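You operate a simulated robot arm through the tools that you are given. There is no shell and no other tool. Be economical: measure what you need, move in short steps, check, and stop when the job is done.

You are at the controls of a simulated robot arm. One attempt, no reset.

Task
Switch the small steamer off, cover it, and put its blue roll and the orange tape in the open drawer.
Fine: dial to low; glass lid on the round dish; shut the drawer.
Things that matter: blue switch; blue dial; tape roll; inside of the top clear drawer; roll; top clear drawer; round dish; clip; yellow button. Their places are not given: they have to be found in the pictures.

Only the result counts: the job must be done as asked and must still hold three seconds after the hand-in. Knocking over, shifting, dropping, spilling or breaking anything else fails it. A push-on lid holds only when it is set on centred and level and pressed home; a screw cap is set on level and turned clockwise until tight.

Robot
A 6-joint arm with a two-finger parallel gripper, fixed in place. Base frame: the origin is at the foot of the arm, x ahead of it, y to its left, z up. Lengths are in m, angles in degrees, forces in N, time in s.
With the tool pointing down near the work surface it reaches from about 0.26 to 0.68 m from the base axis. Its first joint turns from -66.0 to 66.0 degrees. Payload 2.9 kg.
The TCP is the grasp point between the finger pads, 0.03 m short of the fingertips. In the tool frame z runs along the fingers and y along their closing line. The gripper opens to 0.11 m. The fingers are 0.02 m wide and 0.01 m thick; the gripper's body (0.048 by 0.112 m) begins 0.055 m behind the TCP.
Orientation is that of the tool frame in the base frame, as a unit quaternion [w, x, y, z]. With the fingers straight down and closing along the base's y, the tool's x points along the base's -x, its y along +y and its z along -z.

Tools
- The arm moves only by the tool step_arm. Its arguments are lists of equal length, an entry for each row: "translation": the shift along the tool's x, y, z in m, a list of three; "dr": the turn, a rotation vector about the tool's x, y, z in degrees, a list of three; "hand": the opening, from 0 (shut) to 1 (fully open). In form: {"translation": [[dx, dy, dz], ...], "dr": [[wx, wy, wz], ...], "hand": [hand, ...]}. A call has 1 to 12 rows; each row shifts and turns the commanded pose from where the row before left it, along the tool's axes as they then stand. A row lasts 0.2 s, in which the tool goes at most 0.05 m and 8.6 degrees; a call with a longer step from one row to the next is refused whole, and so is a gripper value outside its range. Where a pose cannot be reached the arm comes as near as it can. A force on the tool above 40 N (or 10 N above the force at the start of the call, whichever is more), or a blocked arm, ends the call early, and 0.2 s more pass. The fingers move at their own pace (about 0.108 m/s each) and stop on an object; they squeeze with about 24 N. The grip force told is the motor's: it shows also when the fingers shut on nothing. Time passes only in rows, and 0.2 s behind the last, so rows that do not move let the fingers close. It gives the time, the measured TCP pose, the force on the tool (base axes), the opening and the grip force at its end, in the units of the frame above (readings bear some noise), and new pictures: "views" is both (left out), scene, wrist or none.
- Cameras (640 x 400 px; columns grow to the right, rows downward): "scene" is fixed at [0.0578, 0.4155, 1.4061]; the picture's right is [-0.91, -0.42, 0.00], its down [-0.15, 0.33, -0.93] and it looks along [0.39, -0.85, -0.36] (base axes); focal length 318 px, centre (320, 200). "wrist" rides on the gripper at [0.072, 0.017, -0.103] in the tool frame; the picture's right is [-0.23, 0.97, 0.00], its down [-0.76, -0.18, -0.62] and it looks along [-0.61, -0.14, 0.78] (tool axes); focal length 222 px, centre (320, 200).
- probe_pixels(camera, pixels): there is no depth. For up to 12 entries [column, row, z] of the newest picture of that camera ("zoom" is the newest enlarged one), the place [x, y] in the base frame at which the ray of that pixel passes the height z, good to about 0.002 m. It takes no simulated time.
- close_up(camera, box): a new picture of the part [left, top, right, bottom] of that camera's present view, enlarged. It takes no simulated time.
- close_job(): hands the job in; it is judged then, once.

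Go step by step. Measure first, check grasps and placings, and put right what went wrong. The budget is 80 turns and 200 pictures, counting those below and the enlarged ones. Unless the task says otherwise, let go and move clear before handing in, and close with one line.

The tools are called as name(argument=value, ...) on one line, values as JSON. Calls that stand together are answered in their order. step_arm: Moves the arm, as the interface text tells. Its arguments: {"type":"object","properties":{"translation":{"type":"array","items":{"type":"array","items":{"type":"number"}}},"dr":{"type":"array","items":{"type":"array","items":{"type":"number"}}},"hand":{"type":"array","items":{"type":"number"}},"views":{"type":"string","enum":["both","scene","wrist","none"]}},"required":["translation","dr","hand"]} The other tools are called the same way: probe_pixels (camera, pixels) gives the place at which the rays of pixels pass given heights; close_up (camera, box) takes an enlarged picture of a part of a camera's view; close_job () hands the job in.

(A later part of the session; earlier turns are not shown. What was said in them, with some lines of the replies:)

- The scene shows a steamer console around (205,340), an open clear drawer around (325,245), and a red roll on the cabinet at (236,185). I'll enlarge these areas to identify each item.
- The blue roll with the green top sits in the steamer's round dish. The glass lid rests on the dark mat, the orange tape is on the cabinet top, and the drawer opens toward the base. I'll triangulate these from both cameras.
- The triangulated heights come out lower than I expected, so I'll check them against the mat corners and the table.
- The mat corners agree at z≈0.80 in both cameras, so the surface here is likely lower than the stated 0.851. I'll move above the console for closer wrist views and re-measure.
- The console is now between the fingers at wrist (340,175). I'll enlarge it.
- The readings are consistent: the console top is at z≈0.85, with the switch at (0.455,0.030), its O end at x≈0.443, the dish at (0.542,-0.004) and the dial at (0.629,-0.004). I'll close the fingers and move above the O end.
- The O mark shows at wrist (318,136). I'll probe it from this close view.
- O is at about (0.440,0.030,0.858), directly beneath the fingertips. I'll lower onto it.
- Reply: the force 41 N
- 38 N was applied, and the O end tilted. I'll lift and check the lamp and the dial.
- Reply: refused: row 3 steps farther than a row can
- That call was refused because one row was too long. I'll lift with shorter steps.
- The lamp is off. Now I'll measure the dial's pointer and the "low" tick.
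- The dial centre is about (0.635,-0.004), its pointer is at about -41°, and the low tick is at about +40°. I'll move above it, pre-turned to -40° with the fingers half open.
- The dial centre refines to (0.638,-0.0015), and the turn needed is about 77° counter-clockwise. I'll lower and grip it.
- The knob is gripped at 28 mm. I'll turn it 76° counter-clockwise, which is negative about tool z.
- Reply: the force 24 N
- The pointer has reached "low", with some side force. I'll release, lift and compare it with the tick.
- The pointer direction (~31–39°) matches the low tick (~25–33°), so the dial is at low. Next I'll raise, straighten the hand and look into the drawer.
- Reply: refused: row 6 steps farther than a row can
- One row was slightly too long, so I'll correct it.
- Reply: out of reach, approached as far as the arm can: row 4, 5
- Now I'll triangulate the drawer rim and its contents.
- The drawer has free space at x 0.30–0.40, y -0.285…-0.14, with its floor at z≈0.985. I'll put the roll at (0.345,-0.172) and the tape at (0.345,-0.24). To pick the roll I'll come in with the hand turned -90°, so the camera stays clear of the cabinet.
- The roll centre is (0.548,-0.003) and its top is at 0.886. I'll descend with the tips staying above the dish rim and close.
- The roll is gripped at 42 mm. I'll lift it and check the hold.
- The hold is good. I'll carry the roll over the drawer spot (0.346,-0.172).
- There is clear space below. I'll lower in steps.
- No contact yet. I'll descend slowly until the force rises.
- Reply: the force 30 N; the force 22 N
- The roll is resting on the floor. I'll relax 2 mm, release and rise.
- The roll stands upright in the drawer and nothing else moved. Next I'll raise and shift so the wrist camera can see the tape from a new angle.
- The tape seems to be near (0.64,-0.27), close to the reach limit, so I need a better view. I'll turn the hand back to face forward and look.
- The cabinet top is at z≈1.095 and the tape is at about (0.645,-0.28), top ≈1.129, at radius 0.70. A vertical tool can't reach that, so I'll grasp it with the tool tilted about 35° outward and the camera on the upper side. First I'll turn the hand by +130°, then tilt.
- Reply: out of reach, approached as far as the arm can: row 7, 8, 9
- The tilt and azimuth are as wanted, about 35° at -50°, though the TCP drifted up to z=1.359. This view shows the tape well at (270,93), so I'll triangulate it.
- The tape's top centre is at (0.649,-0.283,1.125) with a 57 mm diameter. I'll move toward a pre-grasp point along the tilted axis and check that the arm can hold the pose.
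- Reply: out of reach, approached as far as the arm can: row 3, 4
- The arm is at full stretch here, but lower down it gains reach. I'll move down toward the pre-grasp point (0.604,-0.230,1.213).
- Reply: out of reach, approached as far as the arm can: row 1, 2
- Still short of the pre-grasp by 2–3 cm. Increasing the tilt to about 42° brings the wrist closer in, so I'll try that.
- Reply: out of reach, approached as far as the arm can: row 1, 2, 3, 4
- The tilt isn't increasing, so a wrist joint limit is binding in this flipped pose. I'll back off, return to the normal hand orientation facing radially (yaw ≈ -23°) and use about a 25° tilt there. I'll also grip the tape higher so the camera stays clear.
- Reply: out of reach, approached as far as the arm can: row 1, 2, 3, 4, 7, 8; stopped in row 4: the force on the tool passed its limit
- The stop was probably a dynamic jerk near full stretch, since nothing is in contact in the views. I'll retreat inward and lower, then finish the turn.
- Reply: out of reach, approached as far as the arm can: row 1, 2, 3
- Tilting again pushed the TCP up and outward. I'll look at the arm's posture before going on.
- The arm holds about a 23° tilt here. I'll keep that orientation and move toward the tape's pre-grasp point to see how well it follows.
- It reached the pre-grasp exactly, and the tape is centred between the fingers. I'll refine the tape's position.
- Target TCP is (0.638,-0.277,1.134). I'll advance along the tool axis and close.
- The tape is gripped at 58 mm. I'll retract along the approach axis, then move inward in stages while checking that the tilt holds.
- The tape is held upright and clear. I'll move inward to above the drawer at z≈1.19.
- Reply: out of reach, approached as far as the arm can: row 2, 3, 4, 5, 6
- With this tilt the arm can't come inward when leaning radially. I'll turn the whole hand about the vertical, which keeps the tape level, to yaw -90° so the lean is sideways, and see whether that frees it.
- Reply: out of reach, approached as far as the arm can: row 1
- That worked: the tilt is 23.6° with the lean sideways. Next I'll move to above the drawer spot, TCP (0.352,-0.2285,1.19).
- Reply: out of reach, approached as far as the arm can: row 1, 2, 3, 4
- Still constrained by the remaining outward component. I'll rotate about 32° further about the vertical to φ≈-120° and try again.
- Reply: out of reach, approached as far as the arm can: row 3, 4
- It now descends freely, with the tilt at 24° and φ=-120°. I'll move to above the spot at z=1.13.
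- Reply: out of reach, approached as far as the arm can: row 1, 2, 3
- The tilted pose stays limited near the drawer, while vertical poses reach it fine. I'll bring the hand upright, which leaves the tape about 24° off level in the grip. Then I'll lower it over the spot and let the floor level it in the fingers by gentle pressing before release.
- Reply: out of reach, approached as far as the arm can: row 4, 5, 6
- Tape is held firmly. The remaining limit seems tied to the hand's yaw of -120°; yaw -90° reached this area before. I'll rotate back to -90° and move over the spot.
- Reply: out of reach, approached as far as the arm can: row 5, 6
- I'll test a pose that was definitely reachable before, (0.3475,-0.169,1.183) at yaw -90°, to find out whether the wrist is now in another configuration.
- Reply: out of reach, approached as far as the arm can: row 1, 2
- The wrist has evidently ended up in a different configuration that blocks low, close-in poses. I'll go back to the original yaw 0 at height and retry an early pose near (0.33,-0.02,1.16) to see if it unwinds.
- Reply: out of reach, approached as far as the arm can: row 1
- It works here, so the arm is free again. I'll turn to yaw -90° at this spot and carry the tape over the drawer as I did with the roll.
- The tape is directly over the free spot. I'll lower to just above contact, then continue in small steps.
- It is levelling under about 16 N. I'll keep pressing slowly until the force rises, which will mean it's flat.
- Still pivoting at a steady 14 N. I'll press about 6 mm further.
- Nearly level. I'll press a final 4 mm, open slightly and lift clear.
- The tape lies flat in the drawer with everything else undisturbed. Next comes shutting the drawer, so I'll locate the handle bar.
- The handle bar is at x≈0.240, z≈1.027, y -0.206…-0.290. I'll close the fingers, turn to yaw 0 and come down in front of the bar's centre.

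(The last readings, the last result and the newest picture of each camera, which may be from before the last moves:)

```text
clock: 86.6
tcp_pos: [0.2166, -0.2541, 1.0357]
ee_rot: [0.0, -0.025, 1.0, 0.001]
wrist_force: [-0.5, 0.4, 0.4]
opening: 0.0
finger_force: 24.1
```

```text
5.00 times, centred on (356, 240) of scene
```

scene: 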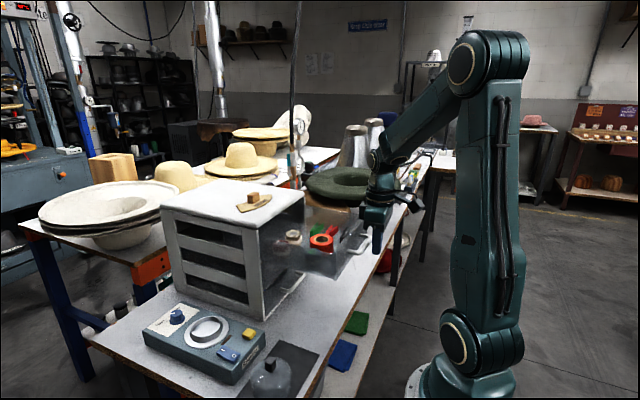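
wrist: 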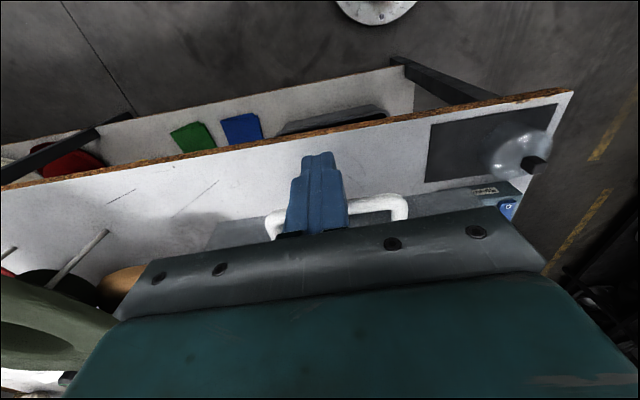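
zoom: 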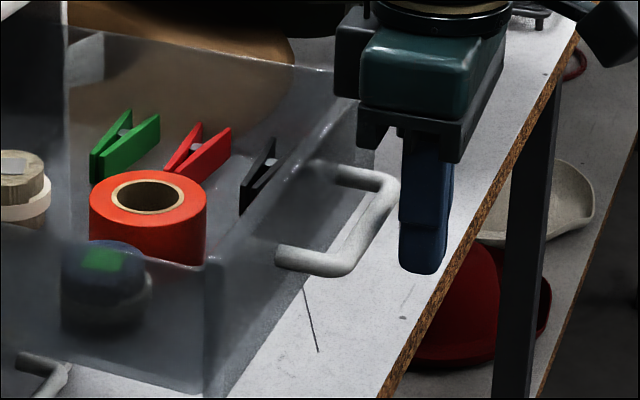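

The fingers are squarely in front of the bar's centre. I'll push gently at a modest, even speed.

step_arm(translation=[[-0.008, 0, 0], [-0.006, 0, 0], [-0.01, -0.0005, 0], [-0.015, -0.001, 0], [-0.018, -0.001, 0], [-0.02, -0.001, 0], [-0.02, -0.001, 0], [-0.02, -0.001, 0], [-0.02, -0.001, 0], [-0.02, -0.001, 0], [-0.016, -0.001, 0], [-0.01, -0.0005, 0]], dr=[[0, 0, 0], [0, 0, 0], [0, 0, 0], [0, 0, 0], [0, 0, 0], [0, 0, 0], [0, 0, 0], [0, 0, 0], [0, 0, 0], [0, 0, 0], [0, 0, 0], [0, 0, 0]], hand=[0, 0, 0, 0, 0, 0, 0, 0, 0, 0, 0, 0])

close_up(camera="scene", box=[220, 180, 380, 280])

```text
clock: 89.2
tcp_pos: [0.3989, -0.2516, 1.0381]
ee_rot: [0.0, -0.026, 1.0, 0.002]
wrist_force: [-0.4, 0.2, 1.3]
opening: 0.0
finger_force: 24.0
```

scene: 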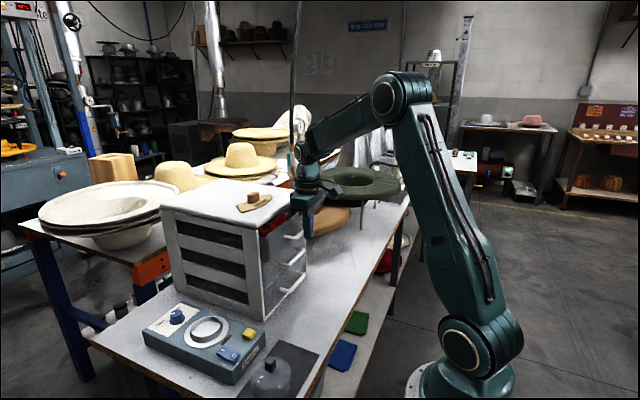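
wrist: 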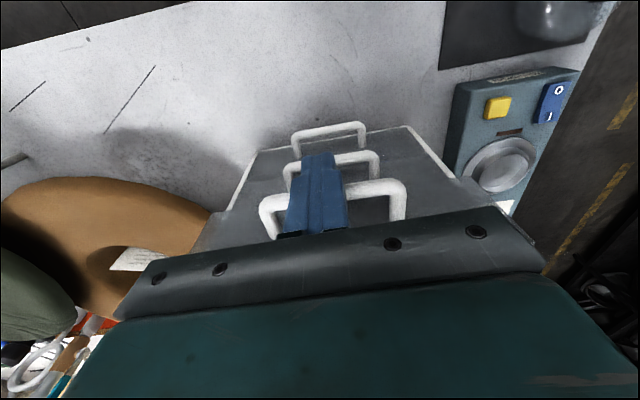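

```text
4.00 times, centred on (300, 230) of scene
```

zoom: 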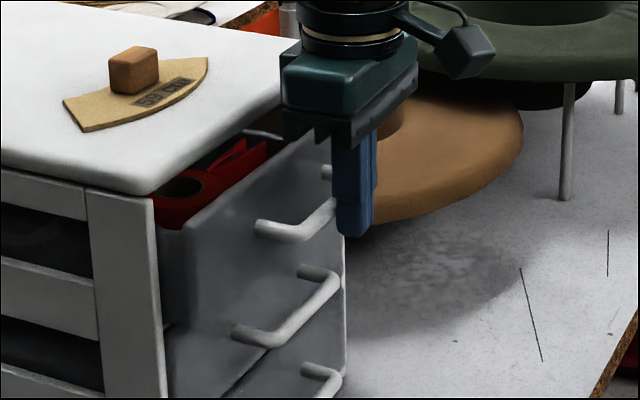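

About 4 cm remain. I'll push on slowly to the stop.

step_arm(translation=[[-0.008, 0, 0], [-0.008, 0, 0], [-0.006, 0, 0], [-0.005, 0, 0], [-0.004, 0, 0], [-0.003, 0, 0], [-0.003, 0, 0], [-0.003, 0, 0], [-0.003, 0, 0], [-0.003, 0, 0], [0, 0, 0]], dr=[[0, 0, 0], [0, 0, 0], [0, 0, 0], [0, 0, 0], [0, 0, 0], [0, 0, 0], [0, 0, 0], [0, 0, 0], [0, 0, 0], [0, 0, 0], [0, 0, 0]], hand=[0, 0, 0, 0, 0, 0, 0, 0, 0, 0, 0], views="wrist")

close_up(camera="scene", box=[220, 180, 380, 280])

```text
clock: 90.3
tcp_pos: [0.4222, -0.2522, 1.0364]
ee_rot: [-0.01, -0.021, 1.0, 0.006]
wrist_force: [-10.2, 0.0, 3.9]
opening: 0.0001
finger_force: 23.9
stopped in row 5: the force on the tool passed its limit (the readings are from after the stop); the commanded pose is now the measured one
```

wrist: 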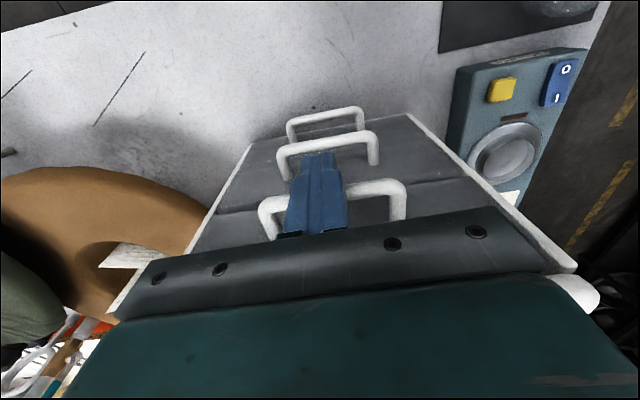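

```text
4.00 times, centred on (300, 230) of scene
```

zoom: 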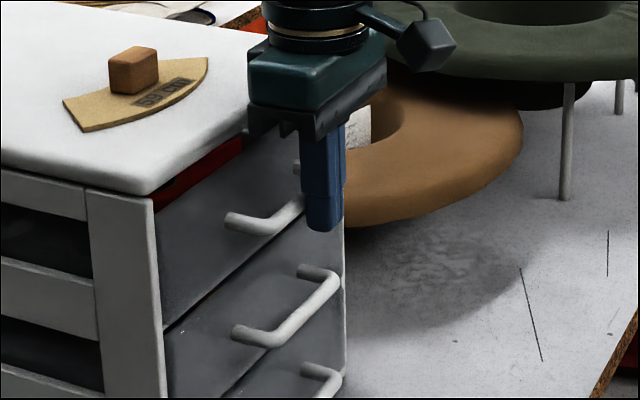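

The drawer is flush with those below it. I'll back off, rise and go over the glass lid's knob near (0.347,0.024).

step_arm(translation=[[0.03, 0, 0], [0.028, 0, -0.03], [0, 0.046, 0], [0, 0.046, 0], [0, 0.046, 0], [0, 0.046, 0], [0, 0.046, 0], [0, 0.046, 0], [0, 0, 0.03], [0, 0, 0.03], [0, 0, 0]], dr=[[0, 0, 0], [0, 0, 0], [0, 0, 3], [0, 0, 0], [0, 0, 0], [0, 0, 0], [0, 0, 0], [0, 0, 0], [0, 0, 0], [0, 0, 0], [0, 0, 0]], hand=[0, 0, 0, 0.5, 0.5, 0.5, 0.5, 0.5, 0.5, 0.5, 0.5])

close_up(camera="wrist", box=[230, 60, 410, 180])

close_up(camera="scene", box=[230, 320, 342, 400])

close_up(camera="scene", box=[160, 180, 320, 280])

```text
clock: 92.8
tcp_pos: [0.3643, 0.0212, 1.0094]
ee_rot: [-0.008, 0.005, 1.0, 0.005]
wrist_force: [0.7, 0.3, 1.2]
opening: 0.055
finger_force: 0.0
```

scene: 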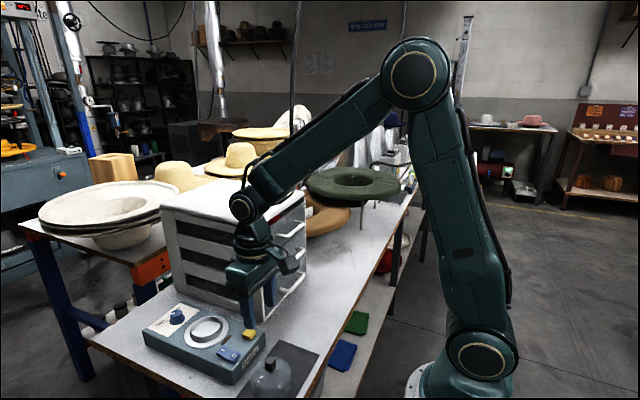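
wrist: 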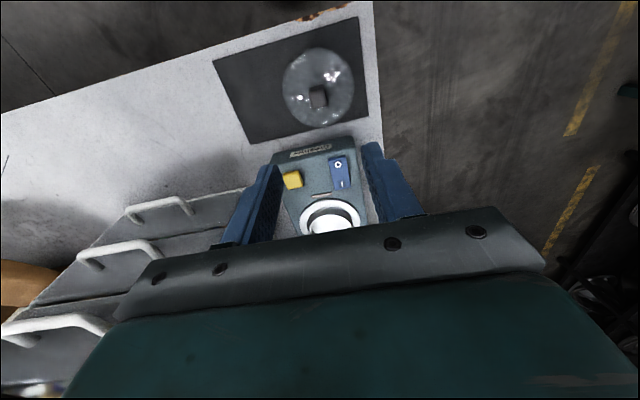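

```text
3.33 times, centred on (320, 120) of wrist
```

zoom: 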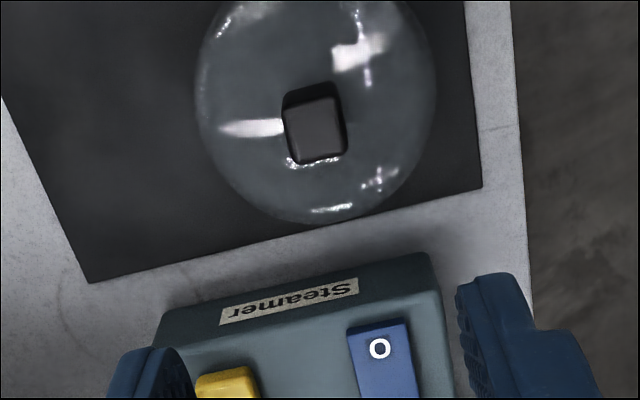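

```text
5.00 times, centred on (286, 360) of scene
```

zoom: 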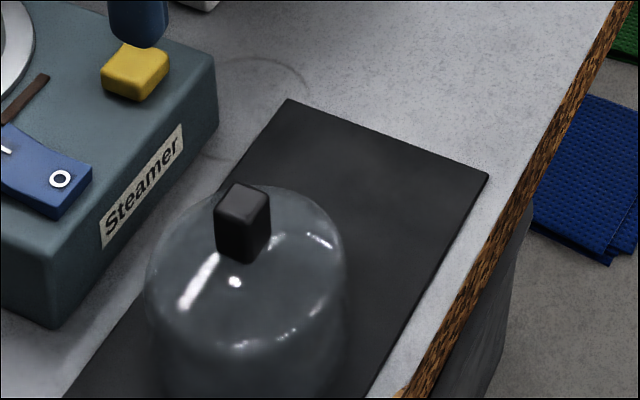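

```text
4.00 times, centred on (240, 230) of scene
```

zoom: 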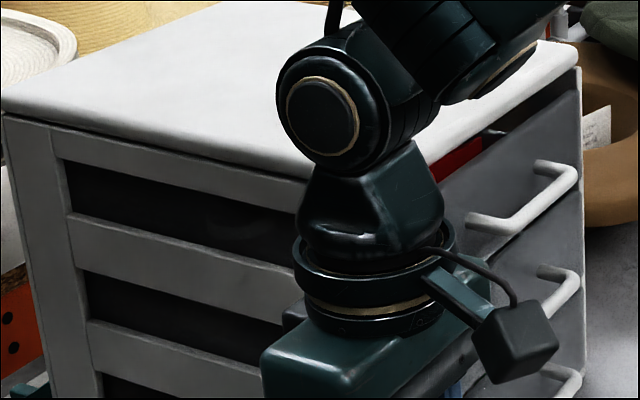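

Next I'll probe the knob, the lid edges and the dish.

probe_pixels(camera="wrist", pixels=[[319, 98, 0.865], [319, 98, 0.88], [311, 99, 0.875], [327, 97, 0.875], [283, 90, 0.82], [354, 85, 0.82], [329, 225, 0.86]])

probe_pixels(camera="scene", pixels=[[271, 360, 0.865], [271, 360, 0.88], [271, 371.5, 0.85], [251.5, 380, 0.82], [291, 375, 0.82]])

close_up(camera="scene", box=[170, 300, 250, 360])

```text
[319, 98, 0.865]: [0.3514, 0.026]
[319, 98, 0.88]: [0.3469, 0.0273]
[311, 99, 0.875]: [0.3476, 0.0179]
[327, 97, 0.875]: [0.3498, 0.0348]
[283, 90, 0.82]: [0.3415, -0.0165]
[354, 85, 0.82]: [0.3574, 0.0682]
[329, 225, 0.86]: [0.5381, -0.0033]
```

```text
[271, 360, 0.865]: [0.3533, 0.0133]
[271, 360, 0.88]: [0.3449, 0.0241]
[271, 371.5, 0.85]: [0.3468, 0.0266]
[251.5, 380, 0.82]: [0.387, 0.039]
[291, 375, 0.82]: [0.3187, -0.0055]
```

```text
6.67 times, centred on (210, 330) of scene
```

zoom: 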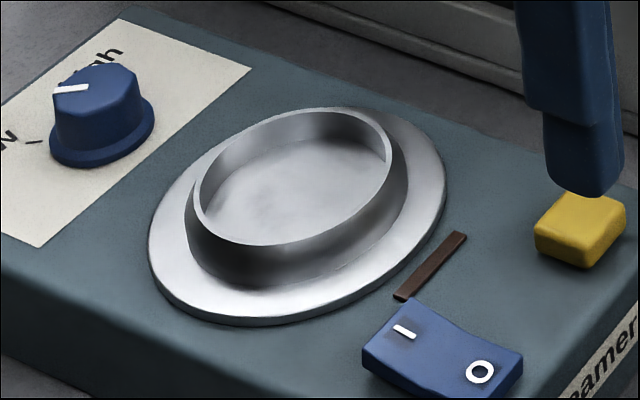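

The knob is at (0.3445,0.027) with its top at ≈0.885. I'll level the tool, lower onto the knob and grip it, and probe the dish centre in the same turn.

probe_pixels(camera="zoom", pixels=[[297, 216, 0.853], [297, 216, 0.856], [294, 178, 0.87], [294, 178, 0.875], [150, 240, 0.853], [446, 190, 0.853], [195, 205, 0.872], [392, 150, 0.872]])

step_arm(translation=[[0.01, 0.003, 0.04], [0.01, 0.003, 0.04], [0, 0, 0.025], [0, 0, 0.008], [0, 0, 0], [0, 0, 0], [0, 0, 0]], dr=[[0.57, -0.92, 0], [0, 0, 0], [0, 0, 0], [0, 0, 0], [0, 0, 0], [0, 0, 0], [0, 0, 0]], hand=[0.5, 0.5, 0.5, 0.5, 0.5, 0, 0])

close_up(camera="scene", box=[190, 310, 318, 400])

close_up(camera="wrist", box=[240, 80, 400, 230])

```text
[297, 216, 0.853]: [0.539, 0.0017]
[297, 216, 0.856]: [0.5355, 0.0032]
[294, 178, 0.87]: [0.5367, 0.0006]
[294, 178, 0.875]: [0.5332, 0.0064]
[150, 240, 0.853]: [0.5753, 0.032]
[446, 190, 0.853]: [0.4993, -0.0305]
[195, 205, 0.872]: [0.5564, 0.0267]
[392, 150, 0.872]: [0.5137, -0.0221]
```

```text
clock: 94.3
tcp_pos: [0.3438, 0.0285, 0.8972]
ee_rot: [0.001, 0.005, 1.0, -0.001]
wrist_force: [-0.3, 0.5, 0.4]
opening: 0.0171
finger_force: 23.7
```

scene: 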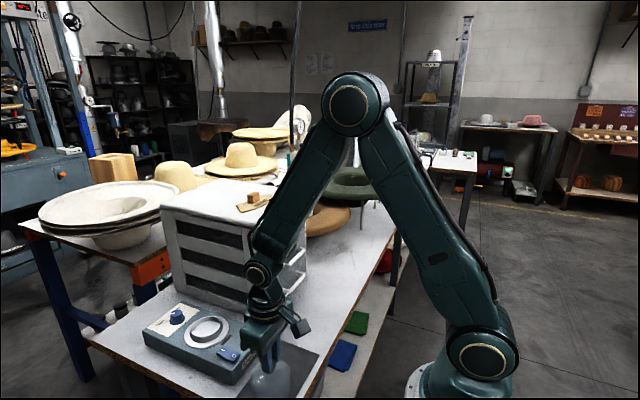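
wrist: 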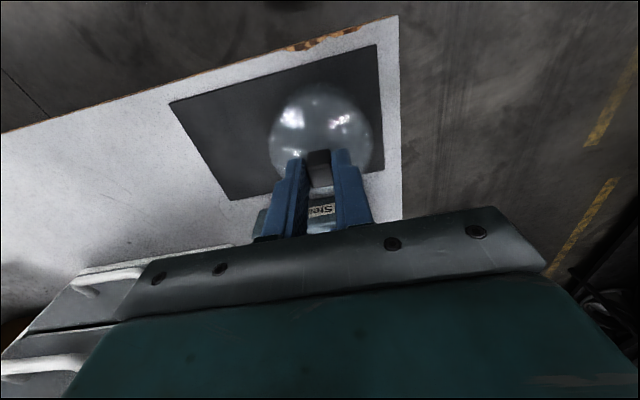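

```text
4.44 times, centred on (254, 355) of scene
```

zoom: 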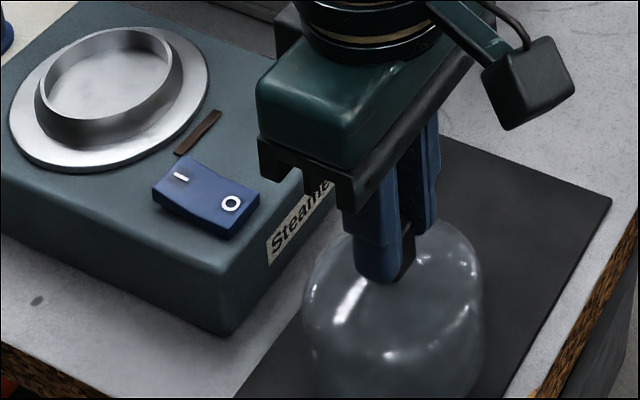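

```text
2.67 times, centred on (320, 155) of wrist
```

zoom: 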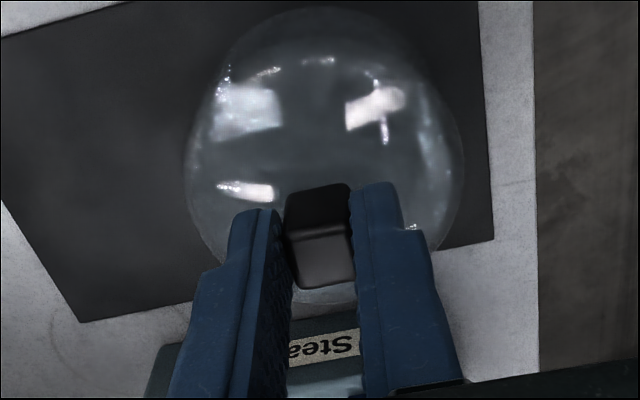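

The knob is gripped at 17 mm. I'll lift the lid and hold it off to the right, so the wrist camera can measure the dish precisely.

step_arm(translation=[[0, 0, -0.02], [0, 0, -0.045], [0, 0, -0.045], [0, 0, -0.045], [0, 0, -0.045], [0.01, -0.025, -0.03], [0, -0.04, 0], [0, -0.04, 0], [0, -0.04, 0], [0, 0, 0]], dr=[[0, 0, 0], [0, 0, 0], [0, 0, 0], [0, 0, 0], [0, 0, 0], [0, 0, 0], [0, 0, 0], [0, 0, 0], [0, 0, 0], [0, 0, 0]], hand=[0, 0, 0, 0, 0, 0, 0, 0, 0, 0])

close_up(camera="scene", box=[220, 200, 348, 280])

close_up(camera="wrist", box=[340, 110, 500, 210])

```text
clock: 96.5
tcp_pos: [0.3322, -0.117, 1.1274]
ee_rot: [0.0, 0.005, 1.0, 0.0]
wrist_force: [-0.3, -0.5, -0.6]
opening: 0.0171
finger_force: 23.8
```

scene: 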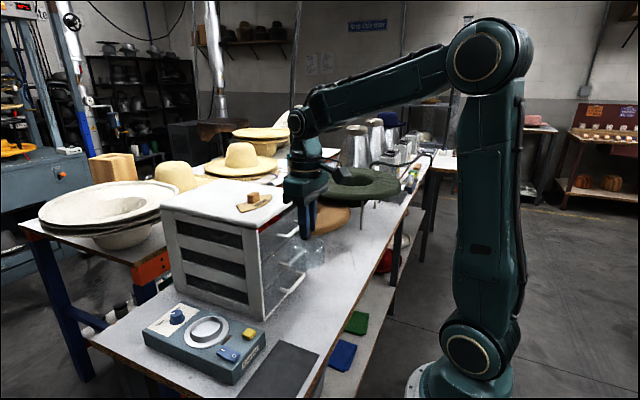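
wrist: 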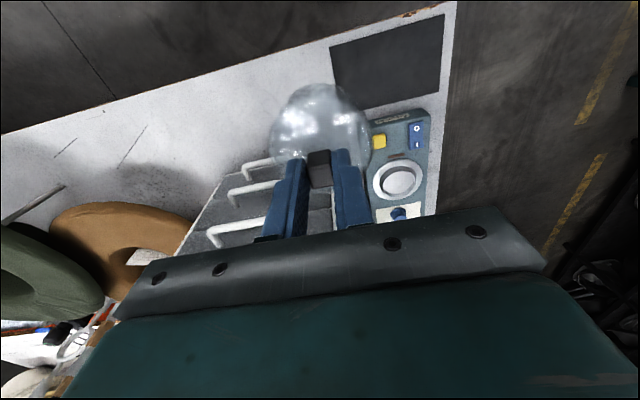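

```text
5.00 times, centred on (284, 240) of scene
```

zoom: 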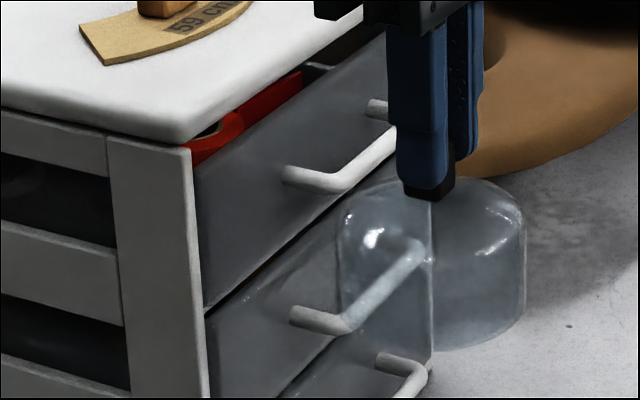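

```text
4.00 times, centred on (420, 160) of wrist
5 turns are left
```

zoom: 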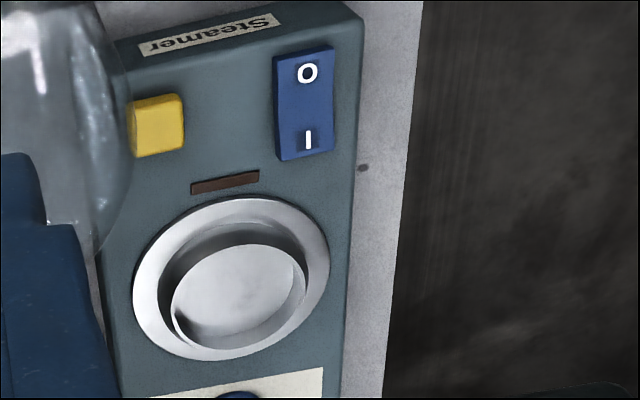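

Five turns are left. The dish is clear in the zoom, with its flange centre at (232,279) and rim centre at (239,297). I'll probe those and at the same time carry the lid to above the nominal dish centre.

probe_pixels(camera="zoom", pixels=[[232, 279, 0.853], [133, 290, 0.853], [331, 268, 0.853], [225, 197, 0.853], [240, 360, 0.853], [239, 297, 0.872], [170, 308, 0.872], [307, 286, 0.872], [236, 245, 0.872], [242, 348, 0.872]])

step_arm(translation=[[0, 0.039, 0], [0, 0.039, 0], [0, 0.039, 0], [-0.043, 0, 0], [-0.043, 0, 0], [-0.043, 0, 0], [-0.043, 0, 0], [-0.042, 0, 0], [0, 0, 0.045], [0, 0, 0.045], [0, 0, 0]], dr=[[0, 0, 0], [0, 0, 0], [0, 0, 0], [0, 0, 0], [0, 0, 0], [0, 0, 0], [0, 0, 0], [0, 0, 0], [0, 0, 0], [0, 0, 0], [0, 0, 0]], hand=[0, 0, 0, 0, 0, 0, 0, 0, 0, 0, 0])

close_up(camera="scene", box=[150, 270, 278, 350])

close_up(camera="wrist", box=[240, 60, 400, 210])

```text
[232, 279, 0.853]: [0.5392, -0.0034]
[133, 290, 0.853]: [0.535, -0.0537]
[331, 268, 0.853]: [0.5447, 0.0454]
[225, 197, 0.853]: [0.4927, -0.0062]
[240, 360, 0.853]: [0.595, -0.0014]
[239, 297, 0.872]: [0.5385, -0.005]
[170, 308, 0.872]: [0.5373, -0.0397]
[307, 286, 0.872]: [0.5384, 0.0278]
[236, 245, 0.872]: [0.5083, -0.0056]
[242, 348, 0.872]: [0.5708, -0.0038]
```

```text
clock: 99.0
tcp_pos: [0.5493, -0.0029, 1.0365]
ee_rot: [0.0, 0.005, 1.0, 0.001]
wrist_force: [0.8, -0.8, -1.4]
opening: 0.0173
finger_force: 23.8
```

scene: 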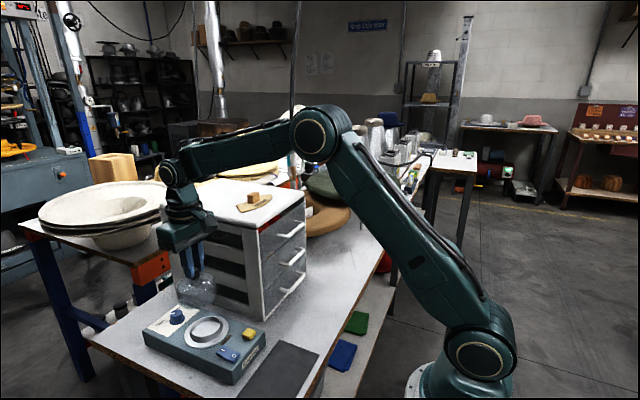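
wrist: 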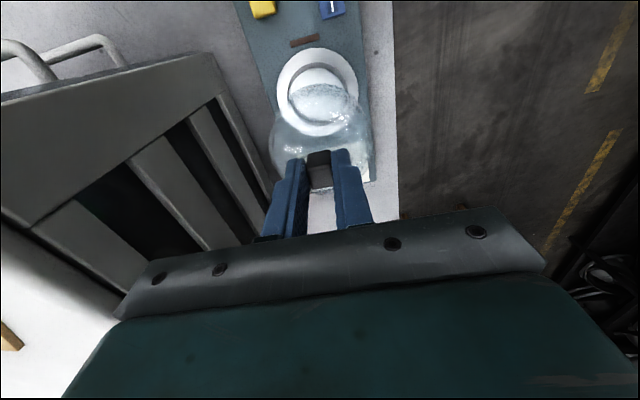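

```text
5.00 times, centred on (214, 310) of scene
```

zoom: 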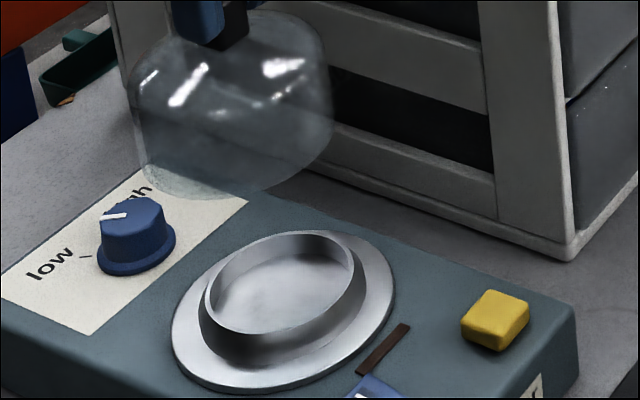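

```text
2.67 times, centred on (320, 135) of wrist
4 turns are left
```

zoom: 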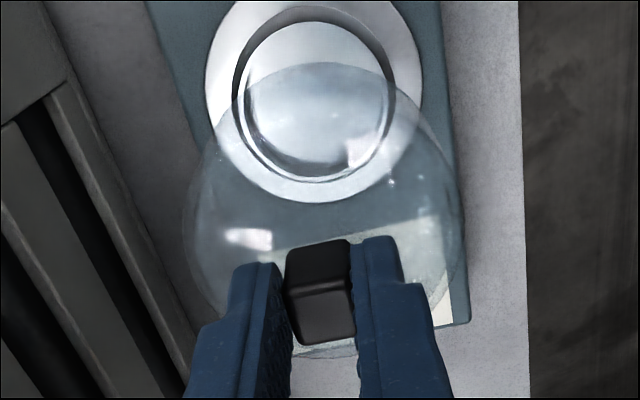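

From this near-overhead view I computed the dish centre at (0.5445,-0.0036). The knob sits about 1.5 mm ahead of the TCP, so I'll shift the TCP to (0.543,-0.0036), then lower and press the lid on.

step_arm(translation=[[0.0061, -0.0007, 0], [0, 0, 0.04], [0, 0, 0.03], [0, 0, 0.006], [0, 0, 0.006], [0, 0, 0.003], [0, 0, 0.003], [0, 0, 0.003], [0, 0, 0.003], [0, 0, 0.003], [0, 0, 0.003]], dr=[[0, 0, 0], [0, 0, 0], [0, 0, 0], [0, 0, 0], [0, 0, 0], [0, 0, 0], [0, 0, 0], [0, 0, 0], [0, 0, 0], [0, 0, 0], [0, 0, 0]], hand=[0, 0, 0, 0, 0, 0, 0, 0, 0, 0, 0])

close_up(camera="scene", box=[150, 280, 262, 350])

close_up(camera="wrist", box=[240, 60, 400, 210])

```text
clock: 101.3
tcp_pos: [0.5435, -0.0051, 0.9395]
ee_rot: [0.003, 0.008, 1.0, -0.001]
wrist_force: [-9.9, -16.5, 24.9]
opening: 0.0176
finger_force: 24.2
```

scene: 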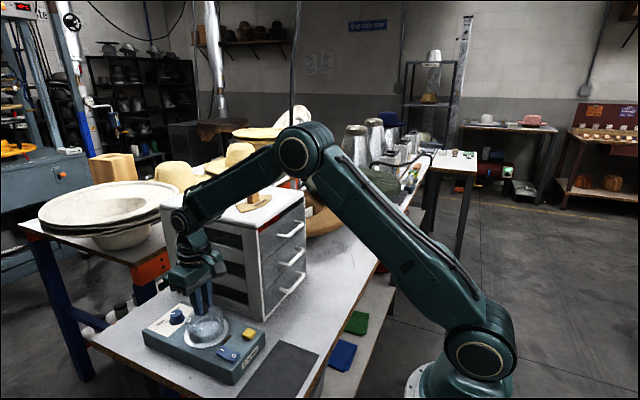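
wrist: 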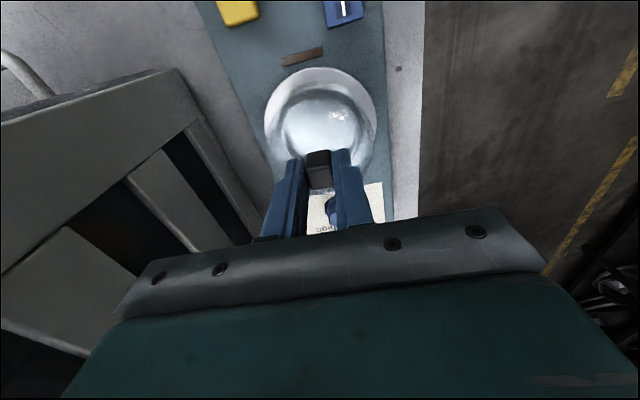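

```text
5.71 times, centred on (206, 315) of scene
```

zoom: 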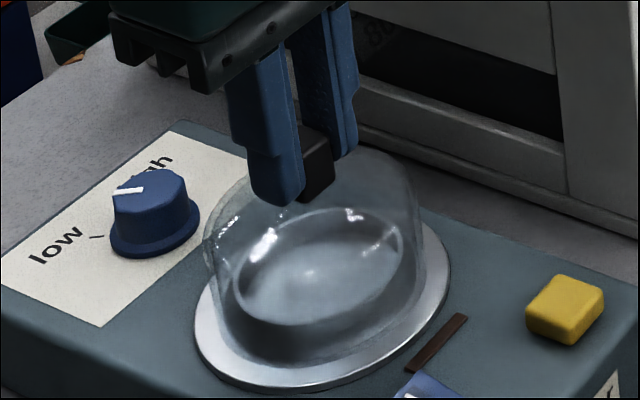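

```text
2.67 times, centred on (320, 135) of wrist
3 turns are left
```

zoom: 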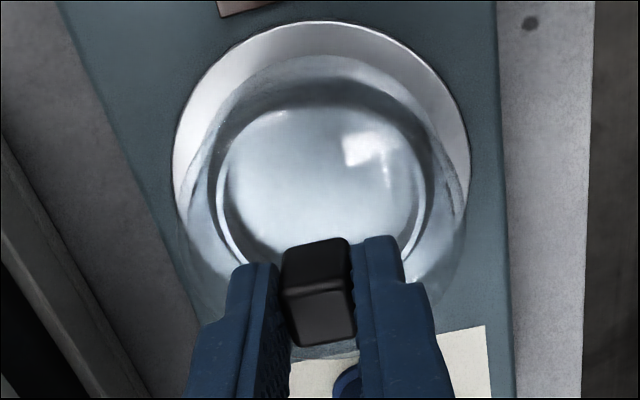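

The lid is seated over the rim with 25 N of pressure, and the side force shows it self-centring on the dish. I'll open, rise slightly, close the fingers and press straight down on the knob to make sure it's home.

step_arm(translation=[[0, 0, 0], [0, 0, 0], [0, 0, -0.045], [0, -0.001, 0], [0, 0, 0], [0, 0, 0.012], [0, 0, 0.004], [0, 0, 0.003], [0, 0, 0.003], [0, 0, 0.003], [0, 0, 0.003], [0, 0, 0.002]], dr=[[0, 0, 0], [0, 0, 0], [0, 0, 0], [0, 0, 0], [0, 0, 0], [0, 0, 0], [0, 0, 0], [0, 0, 0], [0, 0, 0], [0, 0, 0], [0, 0, 0], [0, 0, 0]], hand=[0.35, 0.35, 0.35, 0, 0, 0, 0, 0, 0, 0, 0, 0])

close_up(camera="scene", box=[150, 280, 262, 350])

close_up(camera="wrist", box=[240, 60, 400, 210])

```text
clock: 104.0
tcp_pos: [0.5418, -0.004, 0.9549]
ee_rot: [0.001, 0.006, 1.0, 0.0]
wrist_force: [-12.6, -0.6, 31.9]
opening: 0.0001
finger_force: 23.8
```

scene: 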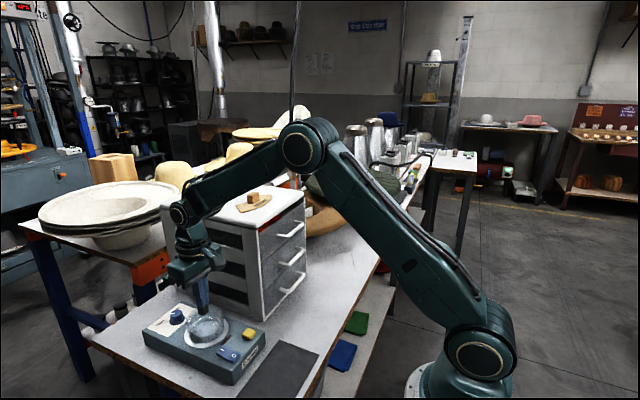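
wrist: 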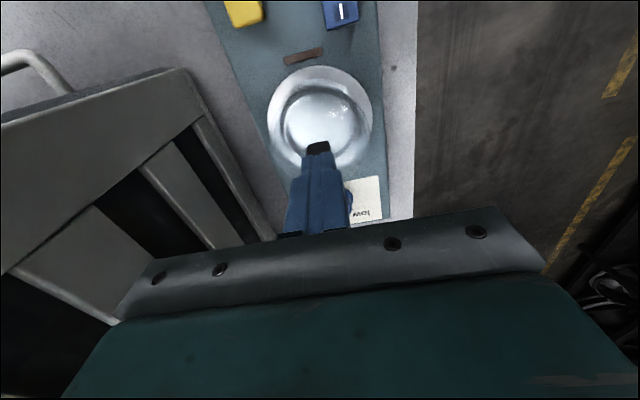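

```text
5.71 times, centred on (206, 315) of scene
```

zoom: 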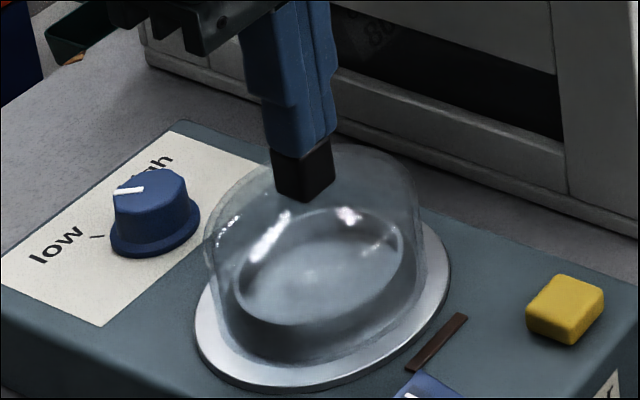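

```text
2.67 times, centred on (320, 135) of wrist
2 turns are left
```

zoom: 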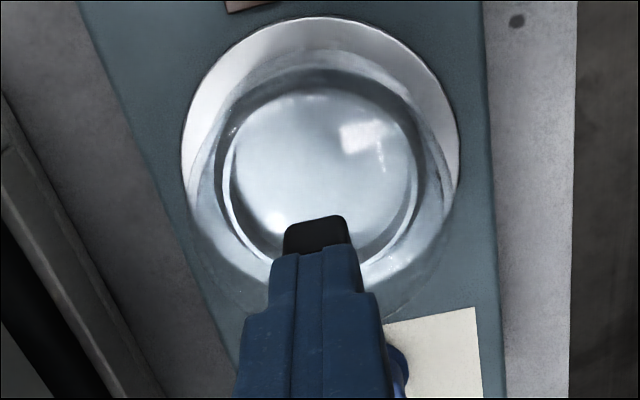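

32 N was pressed onto the knob and the lid sits inside the flange evenly. I'll lift straight up and move clear.

step_arm(translation=[[0, 0, -0.02], [0, 0, -0.04], [0, 0, -0.045], [0.03, 0, -0.03], [0.045, 0, 0], [0.045, 0, 0], [0, 0, 0], [0, 0, 0]], dr=[[0, 0, 0], [0, 0, 0], [0, 0, 0], [0, 0, 0], [0, 0, 0], [0, 0, 0], [0, 0, 0], [0, 0, 0]], hand=[0, 0, 0, 0, 0, 0, 0, 0])

close_up(camera="scene", box=[150, 280, 262, 350])

```text
clock: 105.8
tcp_pos: [0.4229, -0.0012, 1.0861]
ee_rot: [0.001, 0.006, 1.0, 0.0]
wrist_force: [-0.2, 0.4, -0.2]
opening: 0.0001
finger_force: 23.9
```

scene: 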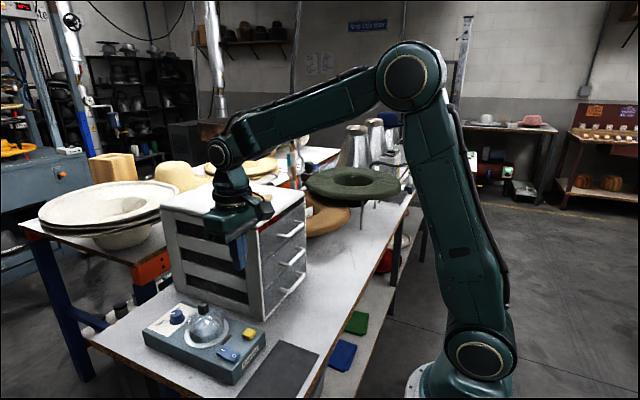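
wrist: 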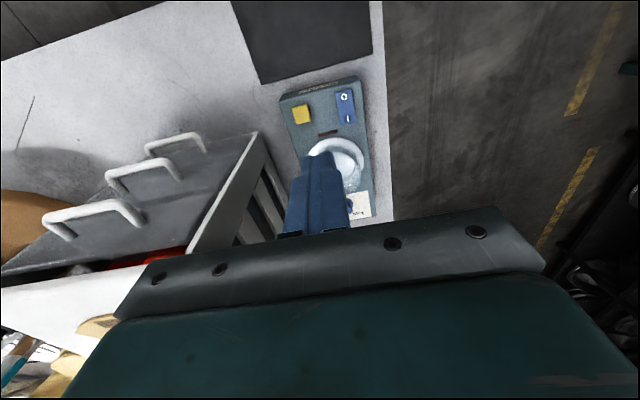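

```text
5.71 times, centred on (206, 315) of scene
1 turns are left
```

zoom: 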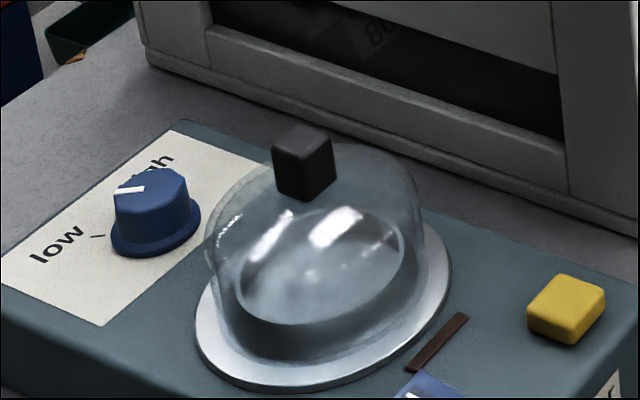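

The lid is on the dish and looks level, the dial is at low, the lamp is off, and the drawer is shut with the roll and tape inside. The arm is clear, so I'm handing in.

close_job()

```text
The job is handed in.
```

I've handed in the job. The steamer is switched off with its dial at low, and the blue roll and orange tape are in the top drawer, which is shut. The glass lid is on the round dish, pressed home with about 32 N. In the last pictures it looked level and centred, but I had no turn left to measure it or test that it holds.
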